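You operate a simulated robot arm through the tools that you are given. There is no shell and no other tool. Be economical: measure what you need, move in short steps, check, and stop when the job is done.

Carry out the task below with a simulated two-armed robot. There is one attempt and no reset: what you move stays moved.

Task
Fetch the sanding block from the side bench top and set it on the corner end of the side bench. Pick up the hooked iron with one hand, pass it to the other hand and put it on the stem end of the window bench. The order is free.

Only the result counts: the job must be done as asked and must still hold three seconds after the hand-in. Knocking over, shifting, dropping, spilling or breaking anything else fails it.

Robot
Two 7-joint arms with three-finger grippers on one trunk, on a base that drives. Base frame: it is fixed to the floor where the robot stands at the start and does not move with it; the origin is under the middle of the robot, x ahead of it, y to its left, z up; the surface under the hand at the start is at about z = 0.86. Units: m, rad, N and s.
The left shoulder is at the start at [0.029, 0.154, 1.038], the right one opposite. With the tool pointing down near the work surface each hand reaches from about 0.16 to 0.62 m from the robot's upright axis, wherever it stands, measured 20 degrees to its own side. Places, roughly: corner end of the side bench [0.6, -1.2, 0.9]; hooked iron [-3.75, 8, 1]; stem end of the window bench [0.5, 5.6, 0.9]. Payload 2.69 kg a hand.
The tool frame of a hand sits at the grasp point between the pads (the TCP): z along the fingers, y along the line on which they close. The tips reach 0.029 m beyond it. Largest opening 0.12 m; the body of the gripper starts 0.078 m behind the TCP.
Orientation is told as [roll, pitch, yaw] about the base's x, y, z axes, in that order, counted from this pose: with the fingers straight down and closing along the base's y, the tool's x points along the base's -x, its y along +y and its z along -z.

Tools
- The arms move only by the tool arm_command. It takes "left_increments", "right_increments" or both (then of equal length, played together; a hand with none holds still); each is one flat list of numbers, 7 for each row, row after row: the opening, from 0 (shut) to 1 (fully open), then the shift along the tool's x, y, z in m, then the turn, a rotation vector about the tool's x, y, z in rad. In form: [fingers, tx, ty, tz, ax, ay, az, fingers, tx, ty, tz, ax, ay, az, ...]. A call has 1 to 12 rows; each row is the pose to reach, as a shift and turn from the pose commanded when the call began, along the tool's axes at that moment. A row lasts 0.2 s, in which the tool goes at most 0.05 m and 0.15 rad; a call with a longer step from one row to the next is refused whole, and so is a gripper value outside its range. A pose out of reach is approached as far as the arm can. The call stops where the force on the tool passes 40 N (or 10 N more than at its start, if that is more) or the arm is blocked; 0.2 s more then pass. The fingers move at their own pace and stop on an object; they squeeze with about 41 N. The grip force told is the motor's: it shows also when the fingers shut on nothing. Time passes only in rows, and 0.2 s behind the last, so rows that repeat a pose let the fingers close. The reply holds the time, the measured pose of the TCP, the force on the tool along the base axes, the opening and the grip force, in the units named above and with some noise, with the torque about the TCP (base axes, N m) and any sound that the robot's microphone picked up, and new pictures: "show" is both (left out), scene, wrist or none (wrist: the cameras of the hands that moved).
- Cameras (640 x 400 px; columns grow to the right, rows downward): "scene" is now at [0.1382, -0.0043, 1.2248]; the picture's right is [-0.05, -1.00, 0.00], its down [-0.19, 0.01, -0.98] and it looks along [0.98, -0.05, -0.19] (base axes); focal length 214 px, centre (320, 200). "left" rides on the left gripper at [0.063, 0, -0.104] in its tool frame; the picture's right is [-0.01, 1.00, 0.00], its down [-0.83, 0.00, -0.56] and it looks along [-0.56, 0.00, 0.83] (tool axes); focal length 275 px, centre (320, 200). "right" rides on the right gripper at [0.063, 0, -0.104] in its tool frame; the picture's right is [0.00, 1.00, 0.00], its down [-0.83, 0.00, -0.56] and it looks along [-0.56, 0.00, 0.83] (tool axes); focal length 275 px, centre (320, 200). There is no depth. A picture from a camera that has moved, and an enlarged one, comes with that camera's place and axes in the base frame and with its lens.
- raise_lower(by): slides the trunk up (or, below 0, down) by that many m; the arms and the scene camera ride with it, the base frame stays. It gives what a move gives, with no picture.
- base_move(legs): drives the robot by 1 to 6 legs, each [ahead, left, turn to the left] in m, m and rad, along the robot's own axes; the way and the turn of a leg run together, so that a leg with both is an arc; at most 1.5 m and 3.142 rad a leg. The arms and the cameras ride along, it lands a little off, and it stops where it bumps. It gives what a move gives, and a new picture of the scene camera.
- pan_tilt(pan, tilt): turns the head with the scene camera to pan (to the left, within 1.396 rad either way) and tilt (down, from -0.506 to 1.204), counted from straight ahead of the robot. It gives what a move gives, and a new picture of the scene camera.
- zoom(camera, box): a new picture of the part [left, top, right, bottom] of that camera's present view, enlarged. No time passes.
- hand_in(): hands the job in; it is judged then, once.

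Work in short steps. Places have to be worked out from the pictures, the camera data and where the tool is seen: move nearer, look again, correct. Check each grasp and each placing, and mend what went wrong. You have 165 turns and 260 pictures in all, those below and enlarged ones among them. Open the grippers and draw the arms clear of the work before you hand the job in, unless the task says otherwise; then end with one line.

The tools are called after ">>>" by a JSON object that holds its "api" and its "payload". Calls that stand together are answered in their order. arm_command: Moves the arms, as the interface text tells. Its arguments: {"type":"object","properties":{"left_increments":{"type":"array","items":{"type":"number"}},"right_increments":{"type":"array","items":{"type":"number"}},"show":{"type":"string","enum":["both","scene","wrist","none"]}},"required":[]} The other tools are called the same way: raise_lower (by) slides the trunk up or down; base_move (legs) drives the base; pan_tilt (pan, tilt) turns the head that bears the scene camera; zoom (camera, box) takes an enlarged picture of a part of a camera's view; hand_in () hands the job in.

At the start:

```text
time: 0.0
left_ee_pos: [0.3592, 0.2916, 1.1186]
left_tcp_rot: [0.0, -0.001, 0.0]
left_force: [-0.2, -0.5, -0.7]
left_moment: [0.01, -0.01, 0.0]
left_grip_width: 0.12
left_grasp_force: 0.1
right_ee_pos: [0.3371, -0.07, 1.1554]
right_tcp_rot: [0.002, 0.0, 0.001]
right_force: [-0.3, -0.2, -1.1]
right_moment: [-0.01, 0.02, 0.0]
right_grip_width: 0.1198
right_grasp_force: 0.1
trunk travel left (down, up): [-0.402, 0.036]
robot x, y, heading: [0.0018, -0.0042, 0.004]
head pan, tilt: [-0.051, 0.195]
```

scene: 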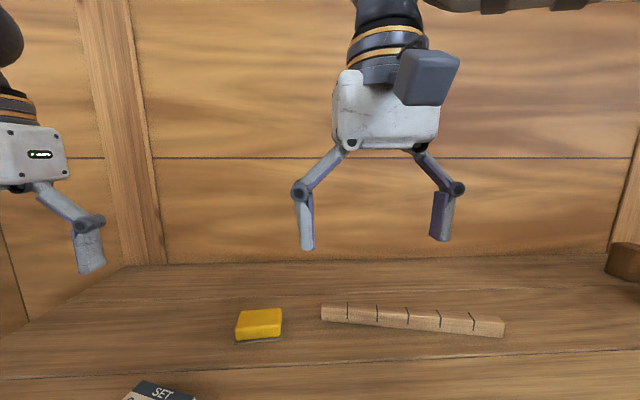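
right: 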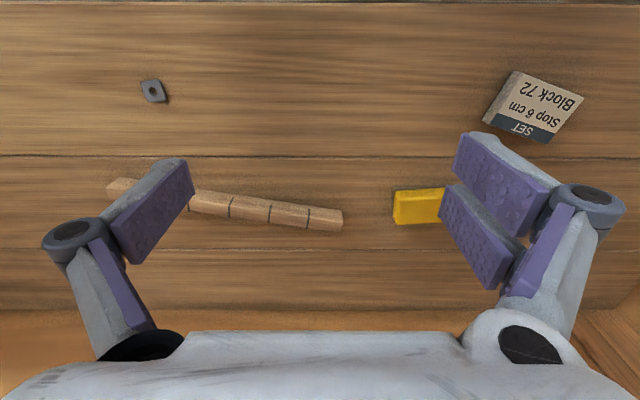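
left: 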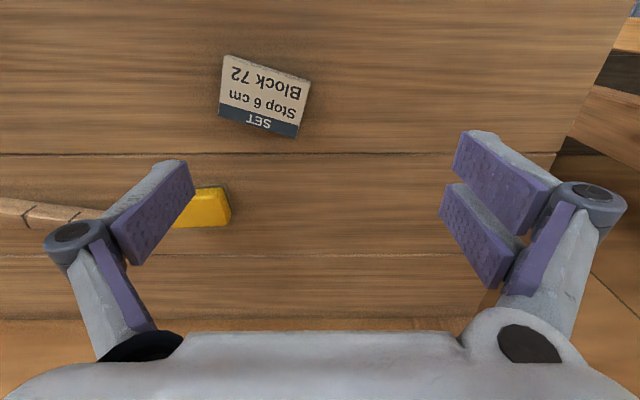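

The yellow block and a notched stick lie ahead; I look in more detail at the bench and note card first.

>>> {"api": "zoom", "payload": {"camera": "left", "box": [160, 30, 340, 240]}}

>>> {"api": "pan_tilt", "payload": {"pan": -1.2, "tilt": 0.4}}

```text
1.90 times, centred on (250, 135) of left
camera zoom: at [0.295, 0.2921, 1.2221], right [0.0, 1.0, 0.0], down [0.83, 0.0, 0.56], along [0.56, 0.0, -0.83], focal length 524 px, centre (453, 324)
```

zoom: 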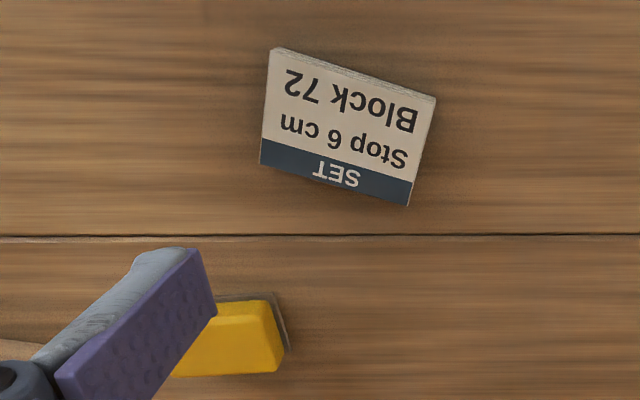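

```text
time: 1.4
left_ee_pos: [0.359, 0.2918, 1.1179]
left_tcp_rot: [0.001, -0.001, 0.001]
left_force: [-0.4, -0.8, -0.2]
left_moment: [-0.01, 0.0, 0.01]
left_grip_width: 0.12
left_grasp_force: 0.1
right_ee_pos: [0.3374, -0.0693, 1.1549]
right_tcp_rot: [0.001, -0.001, 0.0]
right_force: [-0.3, -0.1, -1.5]
right_moment: [-0.01, 0.0, -0.02]
right_grip_width: 0.1199
right_grasp_force: 0.0
trunk travel left (down, up): [-0.402, 0.036]
robot x, y, heading: [-0.0027, 0.0, 0.001]
head pan, tilt: [-1.201, 0.4]
camera scene: at [0.0787, -0.0858, 1.2058], right [-0.93, -0.36, 0.0], down [-0.14, 0.36, -0.92], along [0.33, -0.86, -0.39], focal length 214 px, centre (320, 200)
```

scene: 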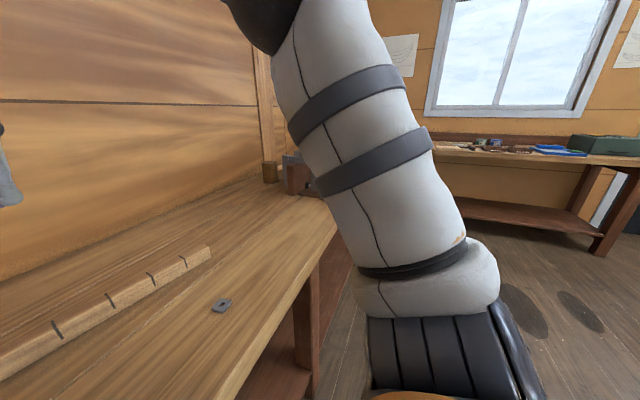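

I zoom at the corner end to see what stands there.

>>> {"api": "zoom", "payload": {"camera": "scene", "box": [200, 120, 340, 330]}}

>>> {"api": "pan_tilt", "payload": {"pan": 1.1, "tilt": 0.4}}

```text
1.90 times, centred on (270, 225) of scene
camera zoom: at [0.0787, -0.0858, 1.2058], right [-0.93, -0.36, 0.0], down [-0.14, 0.36, -0.92], along [0.33, -0.86, -0.39], focal length 408 px, centre (415, 152)
```

zoom: 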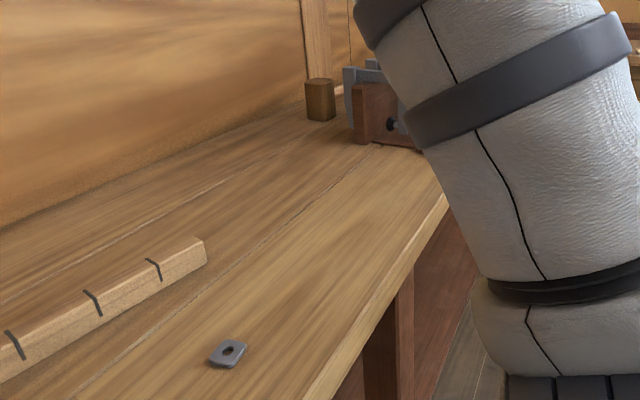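

```text
time: 3.5
left_ee_pos: [0.3589, 0.2909, 1.1191]
left_tcp_rot: [0.0, 0.0, 0.002]
left_force: [-0.3, -0.2, 0.7]
left_moment: [-0.03, -0.01, 0.0]
left_grip_width: 0.12
left_grasp_force: 0.0
right_ee_pos: [0.3358, -0.069, 1.1559]
right_tcp_rot: [0.0, 0.001, 0.001]
right_force: [-0.1, 0.3, 0.9]
right_moment: [-0.01, -0.01, 0.04]
right_grip_width: 0.1198
right_grasp_force: 0.1
trunk travel left (down, up): [-0.402, 0.036]
robot x, y, heading: [0.0008, -0.0008, -0.002]
head pan, tilt: [1.1, 0.4]
camera scene: at [0.0872, 0.083, 1.2058], right [0.89, -0.45, 0.0], down [-0.18, -0.35, -0.92], along [0.42, 0.82, -0.39], focal length 214 px, centre (320, 200)
```

scene: 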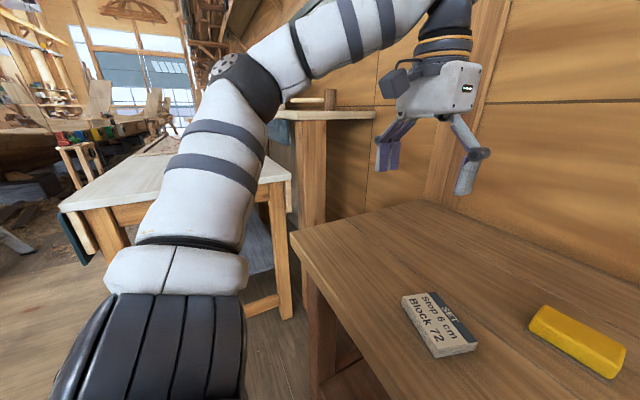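

The sanding block sits at about (0.54, 0.105); I'll take it with the right hand, so I shift the base left and look down.

>>> {"api": "base_move", "payload": {"legs": [[0, 0.27, 0]]}}

>>> {"api": "pan_tilt", "payload": {"pan": -0.2, "tilt": 0.6}}

```text
time: 6.2
left_ee_pos: [0.3635, 0.5561, 1.1194]
left_tcp_rot: [0.0, 0.001, -0.012]
left_force: [-0.1, -0.3, 0.6]
left_moment: [-0.02, 0.03, -0.01]
left_grip_width: 0.12
left_grasp_force: 0.1
right_ee_pos: [0.3371, 0.1936, 1.1554]
right_tcp_rot: [0.0, -0.002, -0.01]
right_force: [0.1, 0.1, 0.0]
right_moment: [0.03, -0.02, -0.03]
right_grip_width: 0.1198
right_grasp_force: 0.0
trunk travel left (down, up): [-0.402, 0.036]
robot x, y, heading: [-0.0001, 0.2705, -0.012]
head pan, tilt: [1.1, 0.4]
camera scene: at [0.0895, 0.35, 1.2058], right [0.89, -0.46, 0.0], down [-0.18, -0.34, -0.92], along [0.43, 0.82, -0.39], focal length 214 px, centre (320, 200)
```

scene: 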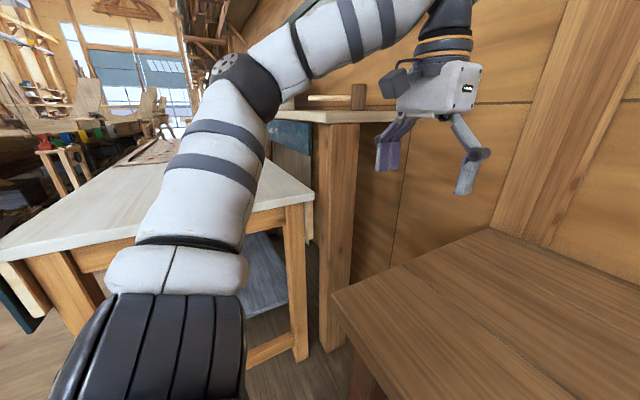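

```text
time: 7.6
left_ee_pos: [0.3617, 0.5559, 1.1202]
left_tcp_rot: [0.0, 0.0, -0.01]
left_force: [0.7, -0.5, 0.1]
left_moment: [-0.02, -0.03, 0.0]
left_grip_width: 0.1201
left_grasp_force: 0.1
right_ee_pos: [0.338, 0.1945, 1.1551]
right_tcp_rot: [-0.001, -0.001, -0.01]
right_force: [-0.4, 0.5, 0.9]
right_moment: [0.0, 0.01, 0.02]
right_grip_width: 0.1197
right_grasp_force: 0.0
trunk travel left (down, up): [-0.402, 0.036]
robot x, y, heading: [-0.0002, 0.2707, -0.01]
head pan, tilt: [-0.201, 0.6]
camera scene: at [0.133, 0.2492, 1.1876], right [-0.21, -0.98, 0.0], down [-0.55, 0.12, -0.83], along [0.81, -0.17, -0.56], focal length 214 px, centre (320, 200)
```

scene: 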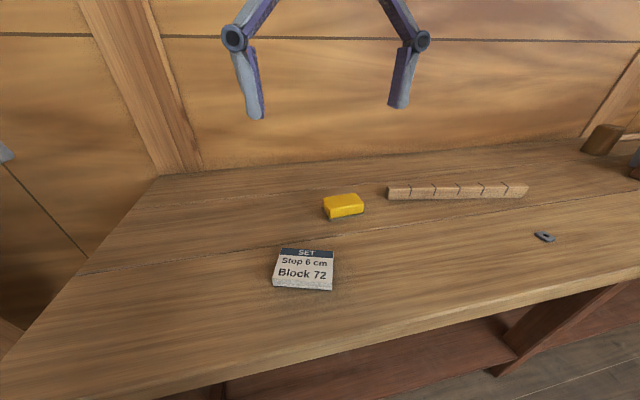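

Block at about (0.536, 0.107), bench front edge x≈0.26. I move the right hand above it, turning so the fingers close along x (short side).

>>> {"api": "arm_command", "payload": {"right_increments": [1, -0.018, -0.008, 0.013, 0, 0, -0.143, 1, -0.036, -0.016, 0.026, 0, 0, -0.286, 1, -0.054, -0.024, 0.039, 0, 0, -0.428, 1, -0.072, -0.032, 0.052, 0, 0, -0.571, 1, -0.09, -0.04, 0.065, 0, 0, -0.714, 1, -0.108, -0.048, 0.078, 0, 0, -0.857, 1, -0.126, -0.056, 0.091, 0, 0, -0.999, 1, -0.144, -0.064, 0.104, 0, 0, -1.142, 1, -0.162, -0.072, 0.117, 0, 0, -1.285, 1, -0.18, -0.08, 0.13, 0, 0, -1.428, 1, -0.198, -0.088, 0.14, 0, 0, -1.56, 1, -0.198, -0.088, 0.145, 0, 0, -1.56]}}

```text
time: 10.2
left_ee_pos: [0.3633, 0.5565, 1.1185]
left_tcp_rot: [-0.001, -0.002, -0.01]
left_force: [-0.5, 0.8, -0.3]
left_moment: [0.0, -0.03, 0.03]
left_grip_width: 0.1197
left_grasp_force: 0.0
right_ee_pos: [0.5344, 0.1041, 1.0113]
right_tcp_rot: [-0.002, -0.001, 1.55]
right_force: [0.0, -0.2, -0.1]
right_moment: [0.02, 0.01, 0.02]
right_grip_width: 0.1198
right_grasp_force: 0.1
trunk travel left (down, up): [-0.402, 0.036]
robot x, y, heading: [0.0031, 0.2676, -0.012]
head pan, tilt: [-0.201, 0.6]
camera scene: at [0.1327, 0.2491, 1.1876], right [-0.21, -0.98, 0.0], down [-0.55, 0.12, -0.83], along [0.81, -0.17, -0.56], focal length 214 px, centre (320, 200)
camera right: at [0.5336, 0.0407, 1.1133], right [-1.0, 0.02, 0.0], down [0.01, 0.83, 0.56], along [0.01, 0.56, -0.83], focal length 275 px, centre (320, 200)
```

scene: 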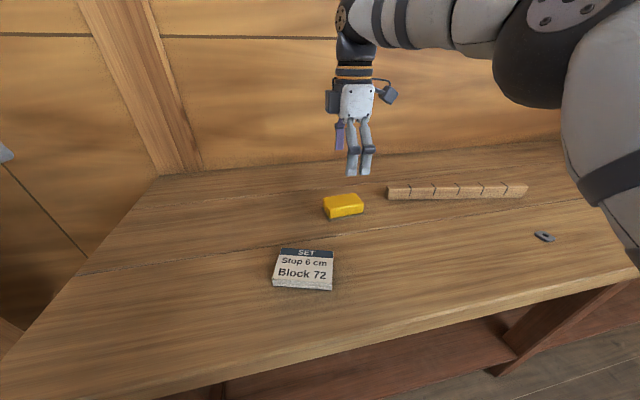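
right: 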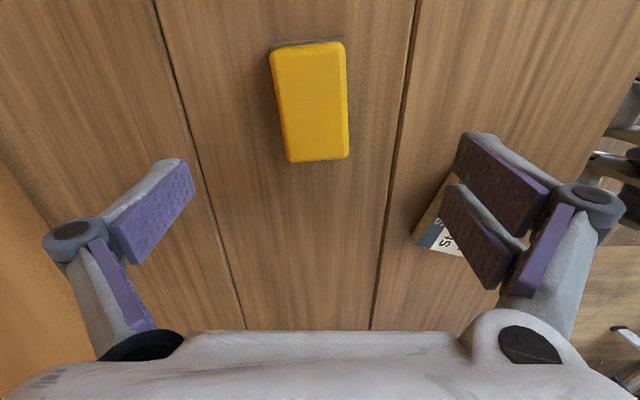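

The block is nearly centred between the fingers; I descend with a small yaw trim.

>>> {"api": "arm_command", "payload": {"right_increments": [1, 0.001, -0.003, 0.03, 0, 0, -0.04, 1, 0.002, -0.004, 0.06, 0, 0, -0.08, 1, 0.002, -0.004, 0.085, 0, 0, -0.08, 1, 0.002, -0.004, 0.1, 0, 0, -0.08, 1, 0.002, -0.004, 0.11, 0, 0, -0.08]}}

```text
time: 11.4
left_ee_pos: [0.3623, 0.5557, 1.1183]
left_tcp_rot: [-0.001, -0.001, -0.012]
left_force: [0.6, -0.7, 0.3]
left_moment: [0.0, 0.0, 0.0]
left_grip_width: 0.1198
left_grasp_force: 0.1
right_ee_pos: [0.5381, 0.1035, 0.9023]
right_tcp_rot: [0.002, 0.0, 1.628]
right_force: [-0.3, -0.1, 0.7]
right_moment: [0.02, 0.0, 0.01]
right_grip_width: 0.12
right_grasp_force: 0.0
trunk travel left (down, up): [-0.402, 0.036]
robot x, y, heading: [-0.0021, 0.268, -0.017]
head pan, tilt: [-0.201, 0.6]
camera scene: at [0.133, 0.2491, 1.1876], right [-0.21, -0.98, 0.0], down [-0.55, 0.12, -0.83], along [0.81, -0.17, -0.56], focal length 214 px, centre (320, 200)
camera right: at [0.5422, 0.0412, 1.0046], right [-1.0, -0.06, 0.0], down [-0.05, 0.83, 0.56], along [-0.03, 0.56, -0.83], focal length 275 px, centre (320, 200)
```

scene: 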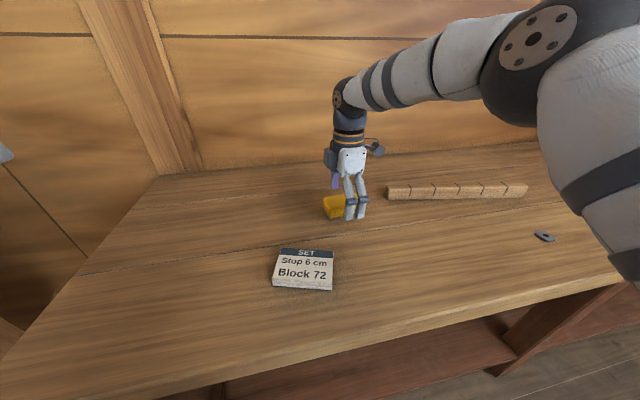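
right: 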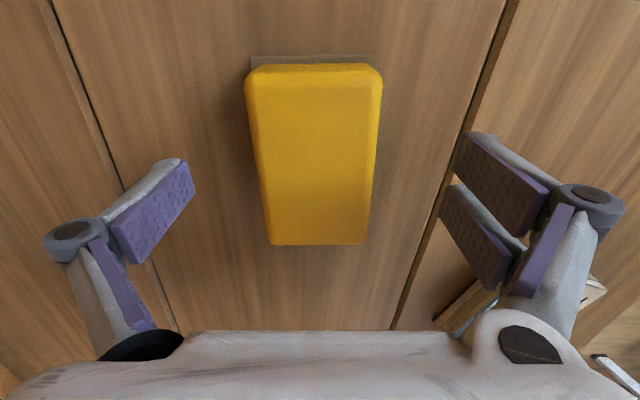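

Centred at y≈0.10. I lower a little more and close.

>>> {"api": "arm_command", "payload": {"right_increments": [1, 0, 0, 0.008, 0, 0, 0, 0.3, 0, 0, 0.008, 0, 0, 0, 0.2, 0, 0, 0.008, 0, 0, 0, 0.2, 0, 0, 0.008, 0, 0, 0, 0.2, 0, 0, 0.008, 0, 0, 0], "show": "wrist"}}

```text
time: 12.6
left_ee_pos: [0.3633, 0.5551, 1.1179]
left_tcp_rot: [0.0, -0.003, -0.011]
left_force: [0.0, 0.4, 0.8]
left_moment: [-0.01, -0.01, 0.0]
left_grip_width: 0.1201
left_grasp_force: 0.1
right_ee_pos: [0.5364, 0.1024, 0.8941]
right_tcp_rot: [-0.001, 0.001, 1.628]
right_force: [-0.6, -0.2, 2.7]
right_moment: [-0.02, 0.04, 0.02]
right_grip_width: 0.0552
right_grasp_force: 41.0
trunk travel left (down, up): [-0.402, 0.036]
robot x, y, heading: [0.0045, 0.2662, -0.009]
head pan, tilt: [-0.201, 0.6]
camera right: at [0.5415, 0.0408, 0.9972], right [-1.0, -0.06, 0.0], down [-0.05, 0.83, 0.56], along [-0.03, 0.56, -0.83], focal length 275 px, centre (320, 200)
```

right: 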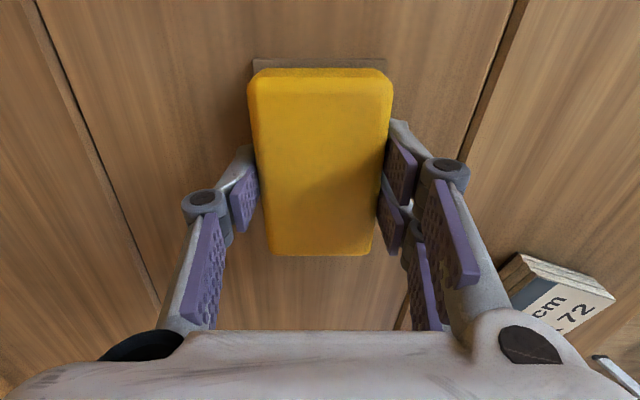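

Firm grip at 5.5 cm. I lift and draw it back towards the robot.

>>> {"api": "arm_command", "payload": {"right_increments": [0.2, 0, 0, -0.04, 0, 0, 0, 0.2, 0, 0, -0.08, 0, 0, 0, 0.2, 0, 0, -0.12, 0, 0, 0, 0.2, 0, 0.03, -0.16, 0, 0, 0, 0.2, 0, 0.07, -0.19, 0, 0, 0, 0.2, 0, 0.11, -0.22, 0, 0, 0, 0.2, 0, 0.14, -0.22, 0, 0, 0], "show": "wrist"}}

>>> {"api": "pan_tilt", "payload": {"pan": -1.3, "tilt": 0.35}}

```text
time: 14.2
left_ee_pos: [0.3643, 0.555, 1.1194]
left_tcp_rot: [0.0, -0.002, -0.01]
left_force: [-0.1, -0.1, 0.2]
left_moment: [-0.01, 0.01, -0.04]
left_grip_width: 0.1198
left_grasp_force: 0.1
right_ee_pos: [0.397, 0.0922, 1.1126]
right_tcp_rot: [-0.001, 0.0, 1.631]
right_force: [-0.5, -0.7, -0.4]
right_moment: [-0.02, -0.05, -0.05]
right_grip_width: 0.0554
right_grasp_force: 40.7
trunk travel left (down, up): [-0.402, 0.036]
robot x, y, heading: [-0.0008, 0.2678, -0.011]
head pan, tilt: [-0.201, 0.6]
camera right: at [0.4011, 0.0303, 1.2166], right [-1.0, -0.06, 0.0], down [-0.05, 0.83, 0.56], along [-0.03, 0.55, -0.83], focal length 275 px, centre (320, 200)
```

right: 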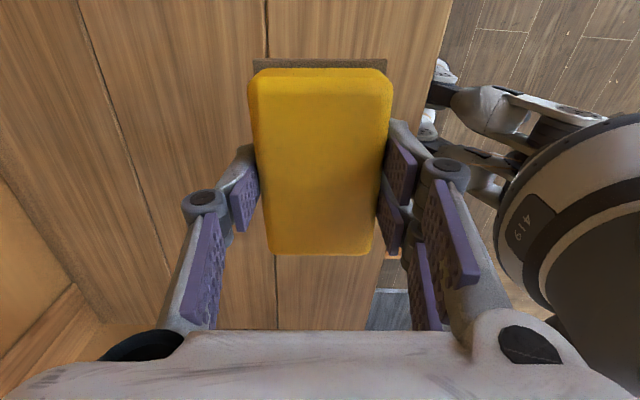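

```text
time: 15.6
left_ee_pos: [0.3632, 0.5556, 1.1183]
left_tcp_rot: [-0.001, 0.001, -0.011]
left_force: [-1.3, 0.9, 0.8]
left_moment: [0.02, 0.03, 0.04]
left_grip_width: 0.1201
left_grasp_force: 0.0
right_ee_pos: [0.3976, 0.0934, 1.1116]
right_tcp_rot: [0.0, 0.0, 1.627]
right_force: [0.3, -0.5, -1.4]
right_moment: [-0.01, -0.04, -0.01]
right_grip_width: 0.0549
right_grasp_force: 40.9
trunk travel left (down, up): [-0.402, 0.036]
robot x, y, heading: [0.0039, 0.2723, -0.005]
head pan, tilt: [-1.3, 0.351]
camera scene: at [0.0706, 0.1777, 1.2103], right [-0.97, -0.26, 0.0], down [-0.09, 0.33, -0.94], along [0.24, -0.91, -0.34], focal length 214 px, centre (320, 200)
```

scene: 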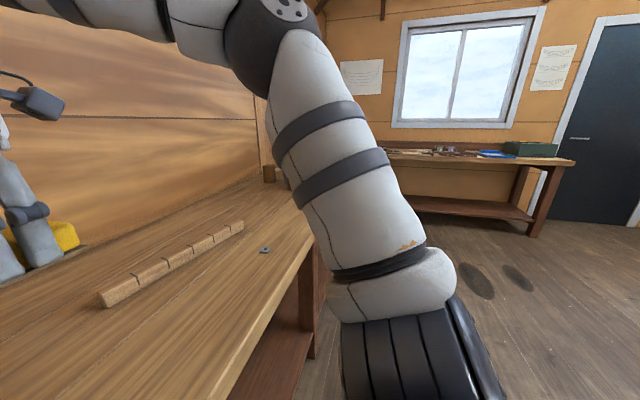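

Carrying the block high, I drive right 0.7 m and look again at the corner end.

>>> {"api": "base_move", "payload": {"legs": [[0, -0.7, 0]]}}

>>> {"api": "pan_tilt", "payload": {"pan": -0.9, "tilt": 0.5}}

```text
time: 21.4
left_ee_pos: [0.3582, -0.1412, 1.1184]
left_tcp_rot: [-0.002, 0.001, -0.002]
left_force: [-1.0, 0.9, 0.5]
left_moment: [-0.02, -0.01, -0.01]
left_grip_width: 0.1202
left_grasp_force: 0.1
right_ee_pos: [0.3934, -0.6043, 1.113]
right_tcp_rot: [0.0, 0.001, 1.636]
right_force: [-0.5, 0.6, -0.8]
right_moment: [-0.03, -0.01, 0.02]
right_grip_width: 0.055
right_grasp_force: 40.5
trunk travel left (down, up): [-0.402, 0.036]
robot x, y, heading: [-0.0041, -0.4328, -0.006]
head pan, tilt: [-1.3, 0.351]
camera scene: at [0.0664, -0.5214, 1.2103], right [-0.96, -0.26, 0.0], down [-0.09, 0.33, -0.94], along [0.25, -0.91, -0.34], focal length 214 px, centre (320, 200)
```

scene: 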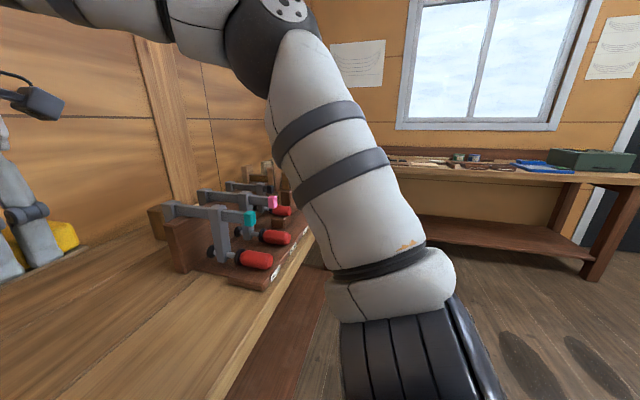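

```text
time: 22.2
left_ee_pos: [0.3563, -0.141, 1.1187]
left_tcp_rot: [0.0, 0.0, -0.001]
left_force: [-0.4, 0.2, -1.4]
left_moment: [-0.01, 0.04, 0.0]
left_grip_width: 0.1201
left_grasp_force: 0.0
right_ee_pos: [0.3934, -0.6035, 1.1137]
right_tcp_rot: [0.001, 0.0, 1.637]
right_force: [-0.5, 0.4, -1.4]
right_moment: [-0.02, 0.01, 0.01]
right_grip_width: 0.0551
right_grasp_force: 41.2
trunk travel left (down, up): [-0.402, 0.036]
robot x, y, heading: [-0.0054, -0.431, 0.0]
head pan, tilt: [-0.901, 0.499]
camera scene: at [0.098, -0.503, 1.1967], right [-0.79, -0.62, 0.0], down [-0.3, 0.38, -0.88], along [0.54, -0.69, -0.48], focal length 214 px, centre (320, 200)
```

scene: 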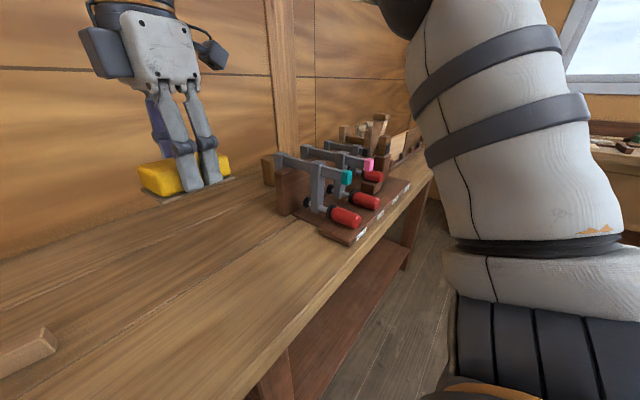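

>>> {"api": "zoom", "payload": {"camera": "scene", "box": [240, 90, 440, 260]}}

```text
2.35 times, centred on (340, 175) of scene
camera zoom: at [0.098, -0.503, 1.1967], right [-0.79, -0.62, 0.0], down [-0.3, 0.38, -0.88], along [0.54, -0.69, -0.48], focal length 505 px, centre (273, 259)
```

zoom: 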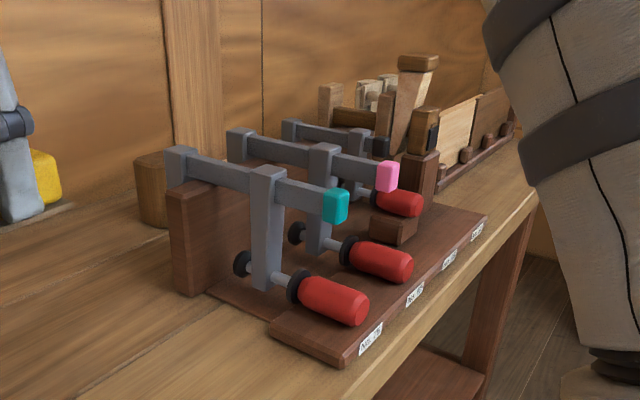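

A rack with clamps occupies the front of the bench at y≈-0.87…-1.25. I back off and drive further right to view the end behind it.

>>> {"api": "base_move", "payload": {"legs": [[-0.35, 0, 0], [0, -0.65, 0]]}}

>>> {"api": "pan_tilt", "payload": {"pan": -0.35, "tilt": 0.3}}

```text
time: 29.6
left_ee_pos: [0.002, -0.7971, 1.1182]
left_tcp_rot: [-0.002, 0.0, -0.011]
left_force: [0.1, -1.1, 0.1]
left_moment: [0.05, -0.04, 0.01]
left_grip_width: 0.1199
left_grasp_force: 0.1
right_ee_pos: [0.0376, -1.2623, 1.1128]
right_tcp_rot: [-0.001, 0.001, 1.629]
right_force: [-0.4, -0.2, -1.0]
right_moment: [-0.01, -0.01, -0.03]
right_grip_width: 0.0551
right_grasp_force: 40.9
trunk travel left (down, up): [-0.402, 0.036]
robot x, y, heading: [-0.3596, -1.0844, -0.011]
head pan, tilt: [-0.901, 0.499]
camera scene: at [-0.2578, -1.1579, 1.1966], right [-0.79, -0.61, 0.0], down [-0.29, 0.38, -0.88], along [0.54, -0.69, -0.48], focal length 214 px, centre (320, 200)
```

scene: 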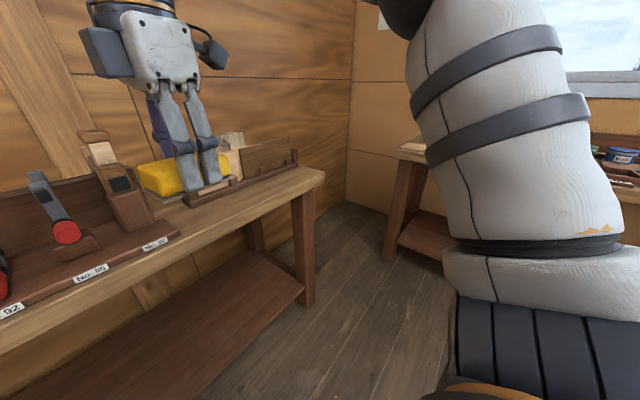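

```text
time: 30.6
left_ee_pos: [0.0038, -0.7984, 1.1185]
left_tcp_rot: [0.0, 0.001, -0.011]
left_force: [0.3, 0.2, 0.9]
left_moment: [-0.01, 0.0, -0.03]
left_grip_width: 0.1199
left_grasp_force: 0.0
right_ee_pos: [0.0369, -1.2604, 1.1139]
right_tcp_rot: [0.001, 0.001, 1.63]
right_force: [-0.5, -1.0, -1.1]
right_moment: [0.03, 0.0, -0.01]
right_grip_width: 0.0552
right_grasp_force: 40.8
trunk travel left (down, up): [-0.402, 0.036]
robot x, y, heading: [-0.3545, -1.0873, -0.014]
head pan, tilt: [-0.351, 0.3]
camera scene: at [-0.2262, -1.119, 1.215], right [-0.36, -0.93, 0.0], down [-0.28, 0.11, -0.96], along [0.89, -0.34, -0.3], focal length 214 px, centre (320, 200)
```

scene: 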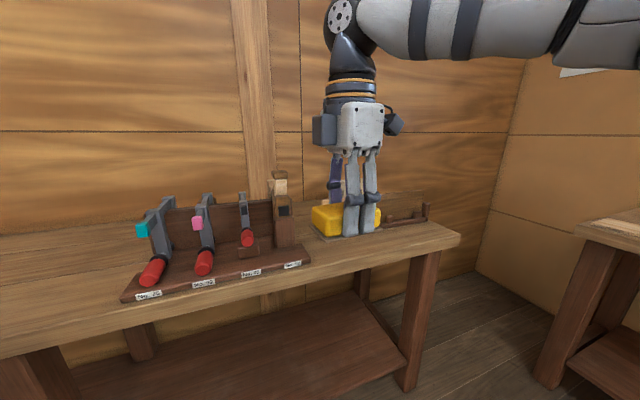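

>>> {"api": "zoom", "payload": {"camera": "scene", "box": [110, 160, 470, 320]}}

>>> {"api": "zoom", "payload": {"camera": "right", "box": [0, 0, 640, 400]}}

```text
1.78 times, centred on (290, 240) of scene
camera zoom: at [-0.2262, -1.119, 1.215], right [-0.36, -0.93, 0.0], down [-0.28, 0.11, -0.96], along [0.89, -0.34, -0.3], focal length 381 px, centre (373, 129)
```

zoom: 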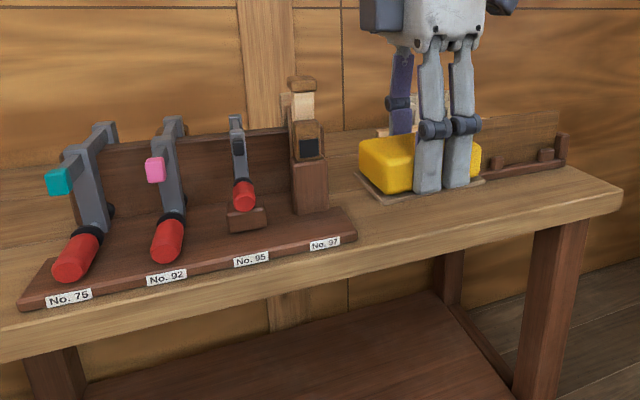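

```text
1.00 times, centred on (320, 200) of right (not enlarged: the box is as wide or as high as the picture)
camera zoom: at [0.0416, -1.3234, 1.2162], right [-1.0, -0.06, 0.0], down [-0.05, 0.83, 0.56], along [-0.03, 0.55, -0.83], focal length 275 px, centre (320, 200)
```

zoom: 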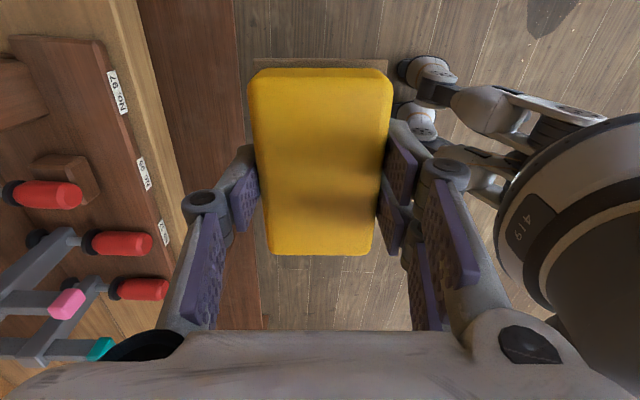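

>>> {"api": "base_move", "payload": {"legs": [[0, -0.35, 0]]}}

>>> {"api": "pan_tilt", "payload": {"pan": 0.1, "tilt": 0.35}}

```text
time: 33.8
left_ee_pos: [0.0012, -1.1462, 1.1192]
left_tcp_rot: [0.0, 0.0, -0.02]
left_force: [-0.4, -0.8, 0.0]
left_moment: [-0.02, 0.03, 0.0]
left_grip_width: 0.12
left_grasp_force: 0.0
right_ee_pos: [0.0294, -1.6098, 1.1127]
right_tcp_rot: [0.0, -0.001, 1.618]
right_force: [-1.1, 0.1, -0.6]
right_moment: [0.02, -0.03, 0.0]
right_grip_width: 0.0555
right_grasp_force: 41.5
trunk travel left (down, up): [-0.402, 0.036]
robot x, y, heading: [-0.3629, -1.4335, -0.025]
head pan, tilt: [-0.351, 0.3]
camera scene: at [-0.2323, -1.4647, 1.215], right [-0.36, -0.93, 0.0], down [-0.28, 0.11, -0.96], along [0.89, -0.35, -0.3], focal length 214 px, centre (320, 200)
```

scene: 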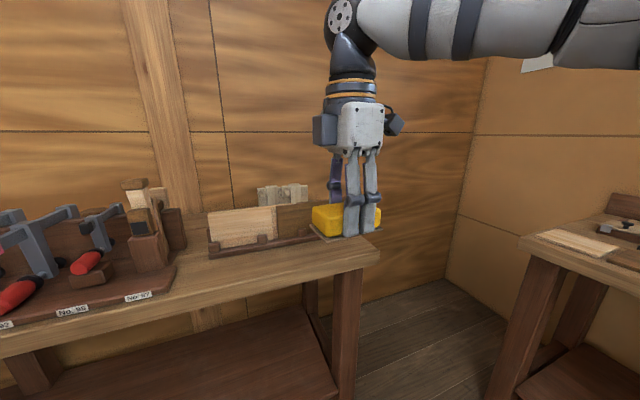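

```text
time: 34.7
left_ee_pos: [-0.0009, -1.1462, 1.1181]
left_tcp_rot: [0.0, 0.0, -0.02]
left_force: [-0.3, 0.0, 0.4]
left_moment: [0.01, -0.03, 0.01]
left_grip_width: 0.12
left_grasp_force: 0.1
right_ee_pos: [0.0302, -1.6095, 1.1127]
right_tcp_rot: [0.001, 0.0, 1.618]
right_force: [-0.7, 0.4, -0.7]
right_moment: [0.01, -0.01, -0.02]
right_grip_width: 0.0552
right_grasp_force: 40.9
trunk travel left (down, up): [-0.402, 0.036]
robot x, y, heading: [-0.3651, -1.4318, -0.023]
head pan, tilt: [0.099, 0.351]
camera scene: at [-0.2264, -1.4233, 1.2103], right [0.08, -1.0, 0.0], down [-0.34, -0.03, -0.94], along [0.94, 0.07, -0.34], focal length 214 px, centre (320, 200)
```

scene: 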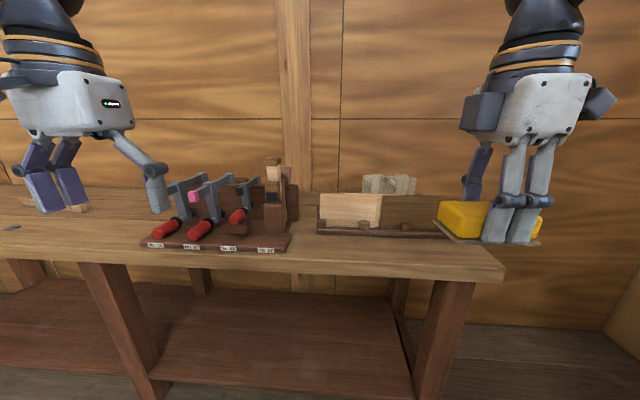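

>>> {"api": "zoom", "payload": {"camera": "scene", "box": [140, 150, 520, 290]}}

```text
1.68 times, centred on (330, 220) of scene
camera zoom: at [-0.2264, -1.4233, 1.2103], right [0.08, -1.0, 0.0], down [-0.34, -0.03, -0.94], along [0.94, 0.07, -0.34], focal length 361 px, centre (303, 166)
```

zoom: 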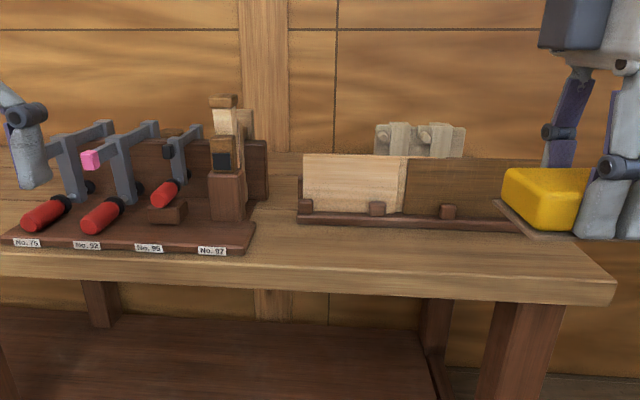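

Rack 1 spans y −0.85…−1.29, rack 2 with a fence y −1.38…−1.8. I raise and move in to inspect the area behind and between them from the right wrist camera.

>>> {"api": "raise_lower", "payload": {"by": 0.035}}

>>> {"api": "arm_command", "payload": {"left_increments": [1, 0, 0, -0.04, 0, 0, 0, 1, 0, 0, -0.08, 0, 0, 0, 1, 0, 0, -0.1, 0, 0, 0], "right_increments": [0.2, 0, 0, -0.04, 0, 0, 0, 0.2, 0, 0, -0.08, 0, 0, 0, 0.2, 0, 0, -0.1, 0, 0, 0], "show": "none"}}

>>> {"api": "base_move", "payload": {"legs": [[0.33, 0.2, 0]]}}

>>> {"api": "zoom", "payload": {"camera": "right", "box": [0, 0, 640, 400]}}

```text
time: 35.5
left_ee_pos: [0.0017, -1.1458, 1.1518]
left_tcp_rot: [-0.001, 0.0, -0.02]
left_force: [1.5, 0.2, -0.4]
left_moment: [0.0, 0.03, 0.02]
left_grip_width: 0.1199
left_grasp_force: 0.1
right_ee_pos: [0.0307, -1.6097, 1.1476]
right_tcp_rot: [0.005, 0.001, 1.619]
right_force: [1.0, 0.1, -1.2]
right_moment: [0.0, 0.03, -0.01]
right_grip_width: 0.0549
right_grasp_force: 41.3
trunk travel left (down, up): [-0.437, 0.001]
robot x, y, heading: [-0.3638, -1.4299, -0.023]
head pan, tilt: [0.099, 0.351]
```

```text
time: 36.3
left_ee_pos: [-0.0025, -1.1486, 1.2538]
left_tcp_rot: [0.003, -0.003, -0.022]
left_force: [-0.2, -0.1, -0.1]
left_moment: [-0.01, 0.0, -0.01]
left_grip_width: 0.1197
left_grasp_force: 0.0
right_ee_pos: [0.0287, -1.6086, 1.2287]
right_tcp_rot: [0.0, 0.0, 1.618]
right_force: [-0.2, -0.1, -0.4]
right_moment: [0.05, 0.01, 0.0]
right_grip_width: 0.0552
right_grasp_force: 40.7
right hand out of reach, approached as far as the arm can: row 3
trunk travel left (down, up): [-0.437, 0.001]
robot x, y, heading: [-0.3657, -1.4299, -0.024]
head pan, tilt: [0.099, 0.351]
```

```text
time: 38.7
left_ee_pos: [0.3398, -0.9633, 1.2538]
left_tcp_rot: [0.001, -0.004, -0.025]
left_force: [0.2, 0.6, -0.8]
left_moment: [0.02, 0.0, 0.01]
left_grip_width: 0.1199
left_grasp_force: 0.2
right_ee_pos: [0.3686, -1.4232, 1.2282]
right_tcp_rot: [0.001, 0.0, 1.614]
right_force: [0.4, 0.4, -1.3]
right_moment: [0.0, 0.03, 0.0]
right_grip_width: 0.055
right_grasp_force: 41.3
trunk travel left (down, up): [-0.437, 0.001]
robot x, y, heading: [-0.0219, -1.2464, -0.027]
head pan, tilt: [0.099, 0.351]
camera scene: at [0.0734, -1.236, 1.2479], right [0.07, -1.0, 0.0], down [-0.34, -0.02, -0.94], along [0.94, 0.07, -0.34], focal length 214 px, centre (320, 200)
```

scene: 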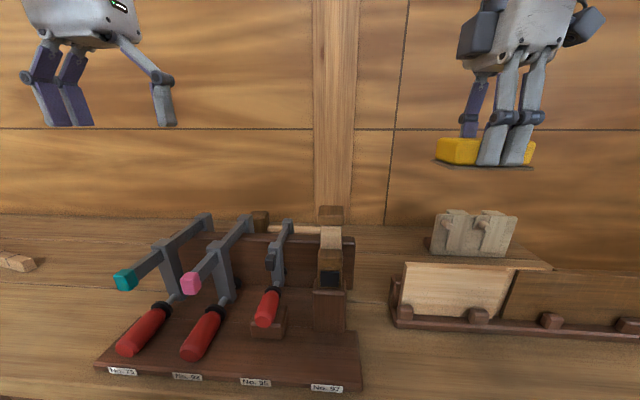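

```text
1.00 times, centred on (320, 200) of right (not enlarged: the box is as wide or as high as the picture)
camera zoom: at [0.3711, -1.4854, 1.3317], right [-1.0, -0.05, 0.0], down [-0.04, 0.83, 0.56], along [-0.03, 0.56, -0.83], focal length 275 px, centre (320, 200)
```

zoom: 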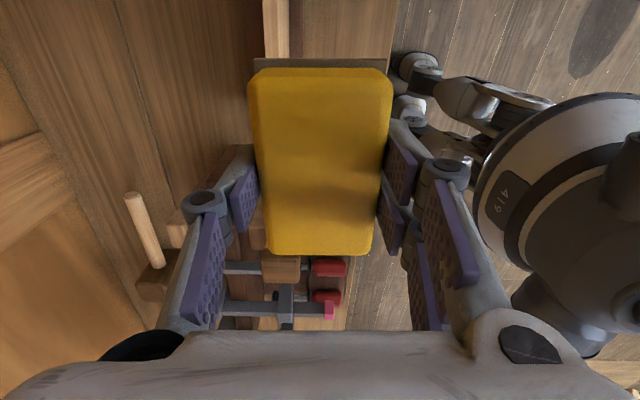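

Behind rack 1 is a mallet. The open spot between the racks toward the back, about (0.6, −1.36), looks free; I zoom to check.

>>> {"api": "pan_tilt", "payload": {"pan": -0.15, "tilt": 0.6}}

>>> {"api": "zoom", "payload": {"camera": "scene", "box": [180, 80, 440, 240]}}

```text
time: 39.5
left_ee_pos: [0.3404, -0.9633, 1.2531]
left_tcp_rot: [0.001, -0.004, -0.025]
left_force: [0.2, 0.4, 0.1]
left_moment: [-0.02, 0.01, -0.01]
left_grip_width: 0.1198
left_grasp_force: 0.1
right_ee_pos: [0.3678, -1.4243, 1.2285]
right_tcp_rot: [0.001, 0.0, 1.612]
right_force: [-0.4, 0.3, -1.2]
right_moment: [0.01, 0.02, -0.01]
right_grip_width: 0.0551
right_grasp_force: 41.2
trunk travel left (down, up): [-0.437, 0.001]
robot x, y, heading: [-0.0222, -1.243, -0.031]
head pan, tilt: [-0.15, 0.6]
camera scene: at [0.0673, -1.2585, 1.2252], right [-0.18, -0.98, 0.0], down [-0.56, 0.1, -0.83], along [0.81, -0.15, -0.56], focal length 214 px, centre (320, 200)
```

scene: 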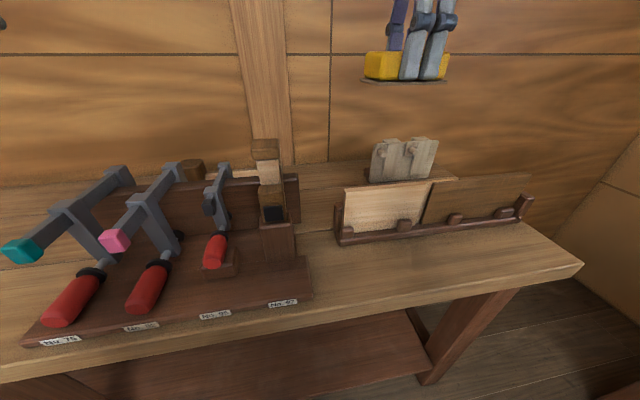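

```text
2.46 times, centred on (310, 160) of scene
camera zoom: at [0.0673, -1.2585, 1.2252], right [-0.18, -0.98, 0.0], down [-0.56, 0.1, -0.83], along [0.81, -0.15, -0.56], focal length 528 px, centre (345, 298)
```

zoom: 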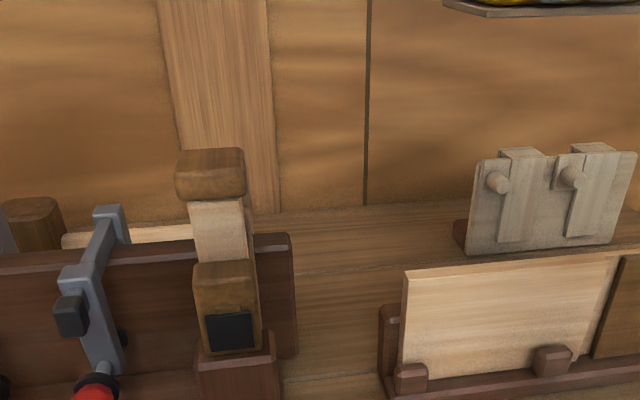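

The spot (0.60, −1.36) is open. I nudge the base forward 0.06 and left 0.05, then extend high.

>>> {"api": "base_move", "payload": {"legs": [[0.06, 0.05, 0.03]]}}

>>> {"api": "arm_command", "payload": {"right_increments": [0.2, 0, -0.04, 0.01, 0, 0, 0, 0.2, 0, -0.08, 0.02, 0, 0, 0, 0.2, 0, -0.12, 0.03, 0, 0, 0, 0.2, 0, -0.15, 0.04, 0, 0, 0]}}

```text
time: 40.5
left_ee_pos: [0.3907, -0.9039, 1.2538]
left_tcp_rot: [0.0, -0.003, 0.001]
left_force: [0.6, 1.0, -0.5]
left_moment: [-0.03, 0.03, 0.02]
left_grip_width: 0.1202
left_grasp_force: 0.2
right_ee_pos: [0.4324, -1.3627, 1.2273]
right_tcp_rot: [-0.001, 0.0, 1.639]
right_force: [0.1, 1.1, -1.0]
right_moment: [-0.06, -0.01, 0.04]
right_grip_width: 0.0553
right_grasp_force: 40.6
trunk travel left (down, up): [-0.437, 0.001]
robot x, y, heading: [0.0358, -1.1947, 0.005]
head pan, tilt: [-0.15, 0.6]
camera scene: at [0.1279, -1.2065, 1.2252], right [-0.15, -0.99, 0.0], down [-0.56, 0.08, -0.82], along [0.82, -0.12, -0.57], focal length 214 px, centre (320, 200)
```

scene: 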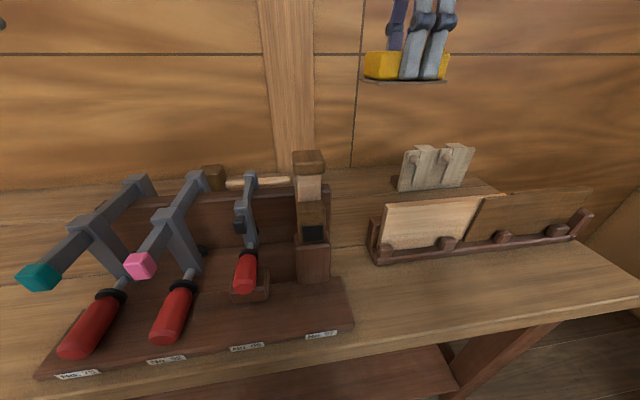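

```text
time: 41.5
left_ee_pos: [0.3952, -0.903, 1.2509]
left_tcp_rot: [-0.002, 0.002, 0.004]
left_force: [0.7, -0.5, 0.7]
left_moment: [-0.01, 0.09, 0.0]
left_grip_width: 0.1199
left_grasp_force: 0.1
right_ee_pos: [0.5099, -1.3521, 1.1536]
right_tcp_rot: [0.003, 0.0, 1.64]
right_force: [1.6, 0.3, -2.6]
right_moment: [0.0, 0.09, 0.03]
right_grip_width: 0.0553
right_grasp_force: 40.5
right hand out of reach, approached as far as the arm can: row 1, 2, 3, 4
trunk travel left (down, up): [-0.437, 0.001]
robot x, y, heading: [0.0355, -1.1945, 0.003]
head pan, tilt: [-0.15, 0.6]
camera scene: at [0.1305, -1.2065, 1.2247], right [-0.15, -0.99, 0.0], down [-0.56, 0.08, -0.82], along [0.81, -0.12, -0.57], focal length 214 px, centre (320, 200)
camera right: at [0.5156, -1.4134, 1.2572], right [-1.0, -0.08, 0.0], down [-0.06, 0.83, 0.56], along [-0.04, 0.55, -0.83], focal length 275 px, centre (320, 200)
```

scene: 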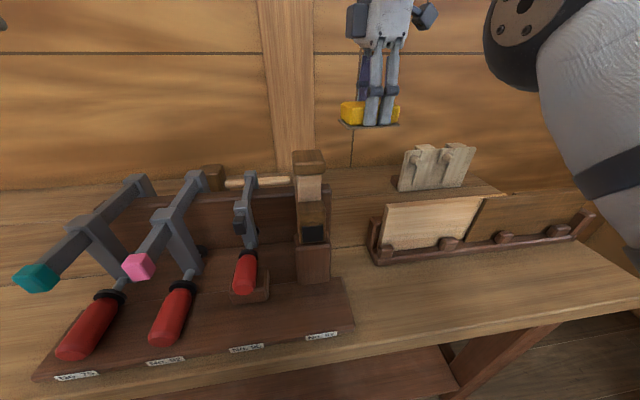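
right: 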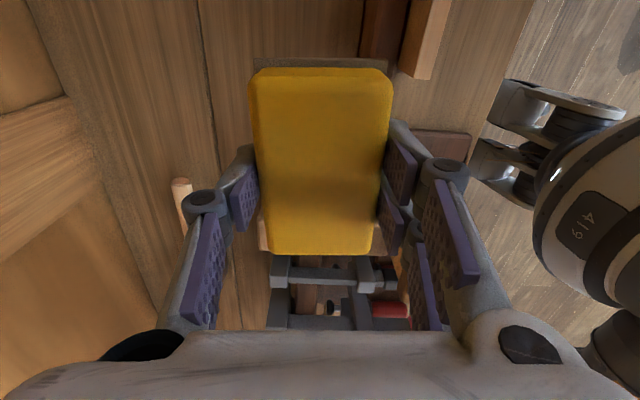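

Reach improves lower down. I lower by 0.1 and then check.

>>> {"api": "arm_command", "payload": {"right_increments": [0.2, 0.005, 0, 0.04, 0, 0, 0, 0.2, 0.01, 0, 0.08, 0, 0, 0, 0.2, 0.015, 0, 0.11, 0, 0, 0], "show": "scene"}}

```text
time: 42.3
left_ee_pos: [0.3916, -0.903, 1.2531]
left_tcp_rot: [0.001, -0.004, 0.003]
left_force: [0.8, -0.3, 0.5]
left_moment: [-0.03, -0.02, 0.0]
left_grip_width: 0.12
left_grasp_force: 0.3
right_ee_pos: [0.51, -1.3667, 1.0454]
right_tcp_rot: [-0.003, -0.001, 1.639]
right_force: [-0.1, -0.7, -1.4]
right_moment: [-0.01, 0.04, -0.01]
right_grip_width: 0.0551
right_grasp_force: 40.5
trunk travel left (down, up): [-0.437, 0.001]
robot x, y, heading: [0.0355, -1.1918, 0.004]
head pan, tilt: [-0.15, 0.6]
camera scene: at [0.1277, -1.2071, 1.2251], right [-0.15, -0.99, 0.0], down [-0.56, 0.08, -0.83], along [0.82, -0.12, -0.56], focal length 214 px, centre (320, 200)
```

scene: 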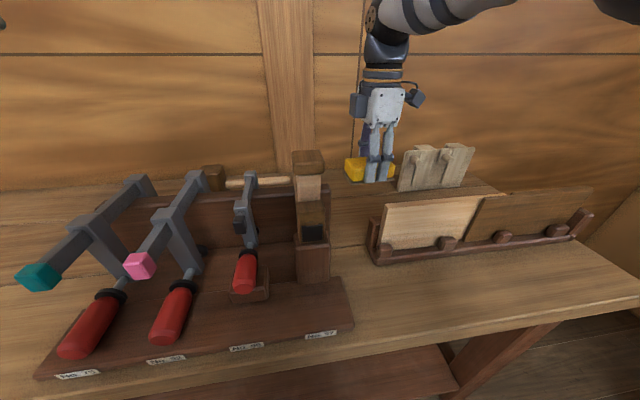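

>>> {"api": "arm_command", "payload": {"right_increments": [0.2, -0.006, -0.04, 0, 0, 0, 0, 0.2, -0.008, -0.08, 0, 0, 0, 0, 0.2, -0.008, -0.09, 0.01, 0, 0, 0, 0.2, -0.008, -0.092, 0.04, 0, 0, 0]}}

```text
time: 43.3
left_ee_pos: [0.3925, -0.9035, 1.2538]
left_tcp_rot: [0.001, 0.0, 0.001]
left_force: [-0.1, -0.2, -0.4]
left_moment: [-0.02, 0.01, -0.01]
left_grip_width: 0.1202
left_grasp_force: 0.1
right_ee_pos: [0.5798, -1.3623, 1.0065]
right_tcp_rot: [-0.001, 0.0, 1.64]
right_force: [0.6, 0.5, -1.7]
right_moment: [-0.01, 0.01, 0.02]
right_grip_width: 0.0549
right_grasp_force: 40.6
right hand out of reach, approached as far as the arm can: row 2, 3, 4
trunk travel left (down, up): [-0.437, 0.001]
robot x, y, heading: [0.0349, -1.1887, 0.005]
head pan, tilt: [-0.15, 0.6]
camera scene: at [0.1286, -1.2071, 1.2249], right [-0.15, -0.99, 0.0], down [-0.56, 0.08, -0.82], along [0.82, -0.12, -0.57], focal length 214 px, centre (320, 200)
camera right: at [0.5837, -1.4252, 1.1104], right [-1.0, -0.07, 0.0], down [-0.06, 0.83, 0.56], along [-0.04, 0.55, -0.83], focal length 275 px, centre (320, 200)
```

scene: 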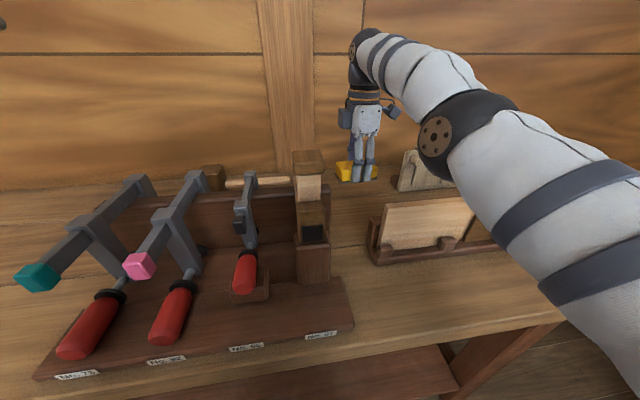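
right: 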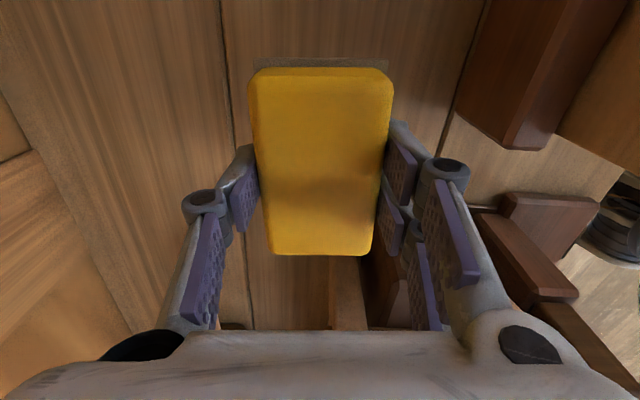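

Spot below is clear (rack 2 ends at x≈0.51). I descend to the release height, adding 1 cm in x.

>>> {"api": "arm_command", "payload": {"right_increments": [0.2, 0, -0.003, 0.035, 0, 0, 0, 0.2, 0, -0.008, 0.07, 0, 0, 0, 0.2, 0, -0.012, 0.095, 0, 0, 0, 0.2, 0, -0.012, 0.108, 0, 0, 0]}}

```text
time: 44.3
left_ee_pos: [0.3916, -0.9034, 1.2527]
left_tcp_rot: [0.001, -0.004, 0.002]
left_force: [-1.3, -0.1, 0.5]
left_moment: [0.0, 0.06, -0.02]
left_grip_width: 0.1198
left_grasp_force: 0.0
right_ee_pos: [0.5946, -1.3598, 0.8982]
right_tcp_rot: [0.001, -0.001, 1.64]
right_force: [0.1, 0.0, -1.0]
right_moment: [0.0, 0.02, 0.03]
right_grip_width: 0.0551
right_grasp_force: 40.8
right hand out of reach, approached as far as the arm can: row 1, 2, 3, 4
trunk travel left (down, up): [-0.437, 0.001]
robot x, y, heading: [0.0343, -1.1932, 0.0]
head pan, tilt: [-0.15, 0.6]
camera scene: at [0.1277, -1.2069, 1.2251], right [-0.15, -0.99, 0.0], down [-0.56, 0.08, -0.82], along [0.82, -0.12, -0.57], focal length 214 px, centre (320, 200)
camera right: at [0.6, -1.4229, 1.0012], right [-1.0, -0.07, 0.0], down [-0.06, 0.83, 0.56], along [-0.04, 0.55, -0.83], focal length 275 px, centre (320, 200)
```

scene: 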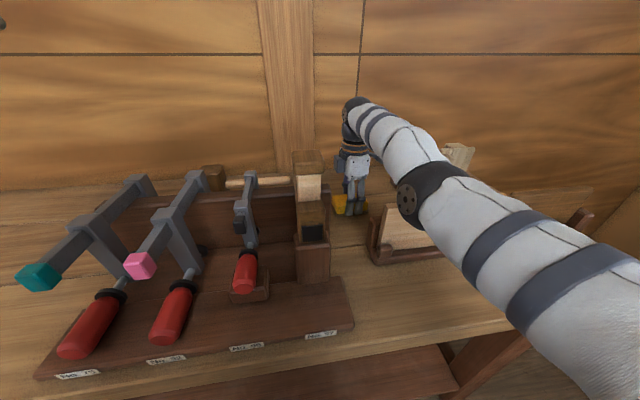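
right: 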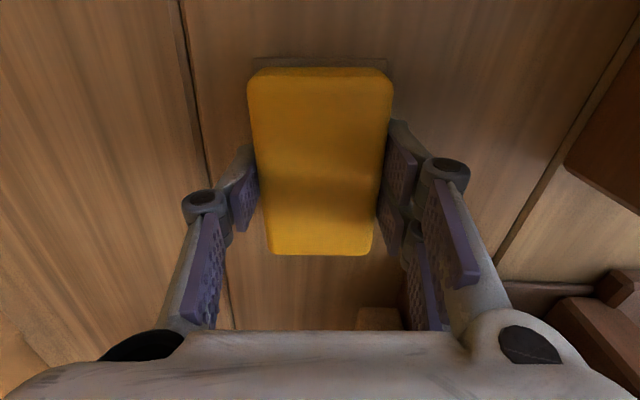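

Clear all around; I lower the last 4 mm and open.

>>> {"api": "arm_command", "payload": {"right_increments": [0.2, 0, 0, 0.004, 0, 0, 0, 0.4, 0, 0, 0.004, 0, 0, 0, 0.65, 0, 0, 0.004, 0, 0, 0, 0.65, 0, 0, 0.004, 0, 0, 0], "show": "wrist"}}

```text
time: 45.3
left_ee_pos: [0.3918, -0.9028, 1.2544]
left_tcp_rot: [0.0, -0.003, 0.003]
left_force: [-0.3, -0.5, -0.2]
left_moment: [-0.01, 0.0, 0.0]
left_grip_width: 0.12
left_grasp_force: 0.0
right_ee_pos: [0.5957, -1.3598, 0.8942]
right_tcp_rot: [0.002, 0.0, 1.641]
right_force: [0.1, 0.4, 1.0]
right_moment: [0.0, 0.02, 0.02]
right_grip_width: 0.0782
right_grasp_force: 0.0
trunk travel left (down, up): [-0.437, 0.001]
robot x, y, heading: [0.0362, -1.1953, 0.004]
head pan, tilt: [-0.15, 0.6]
camera right: at [0.6004, -1.4227, 0.9977], right [-1.0, -0.08, 0.0], down [-0.06, 0.83, 0.56], along [-0.04, 0.55, -0.83], focal length 275 px, centre (320, 200)
```

right: 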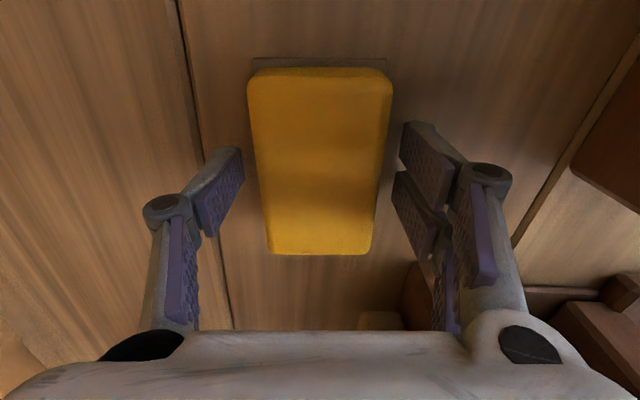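

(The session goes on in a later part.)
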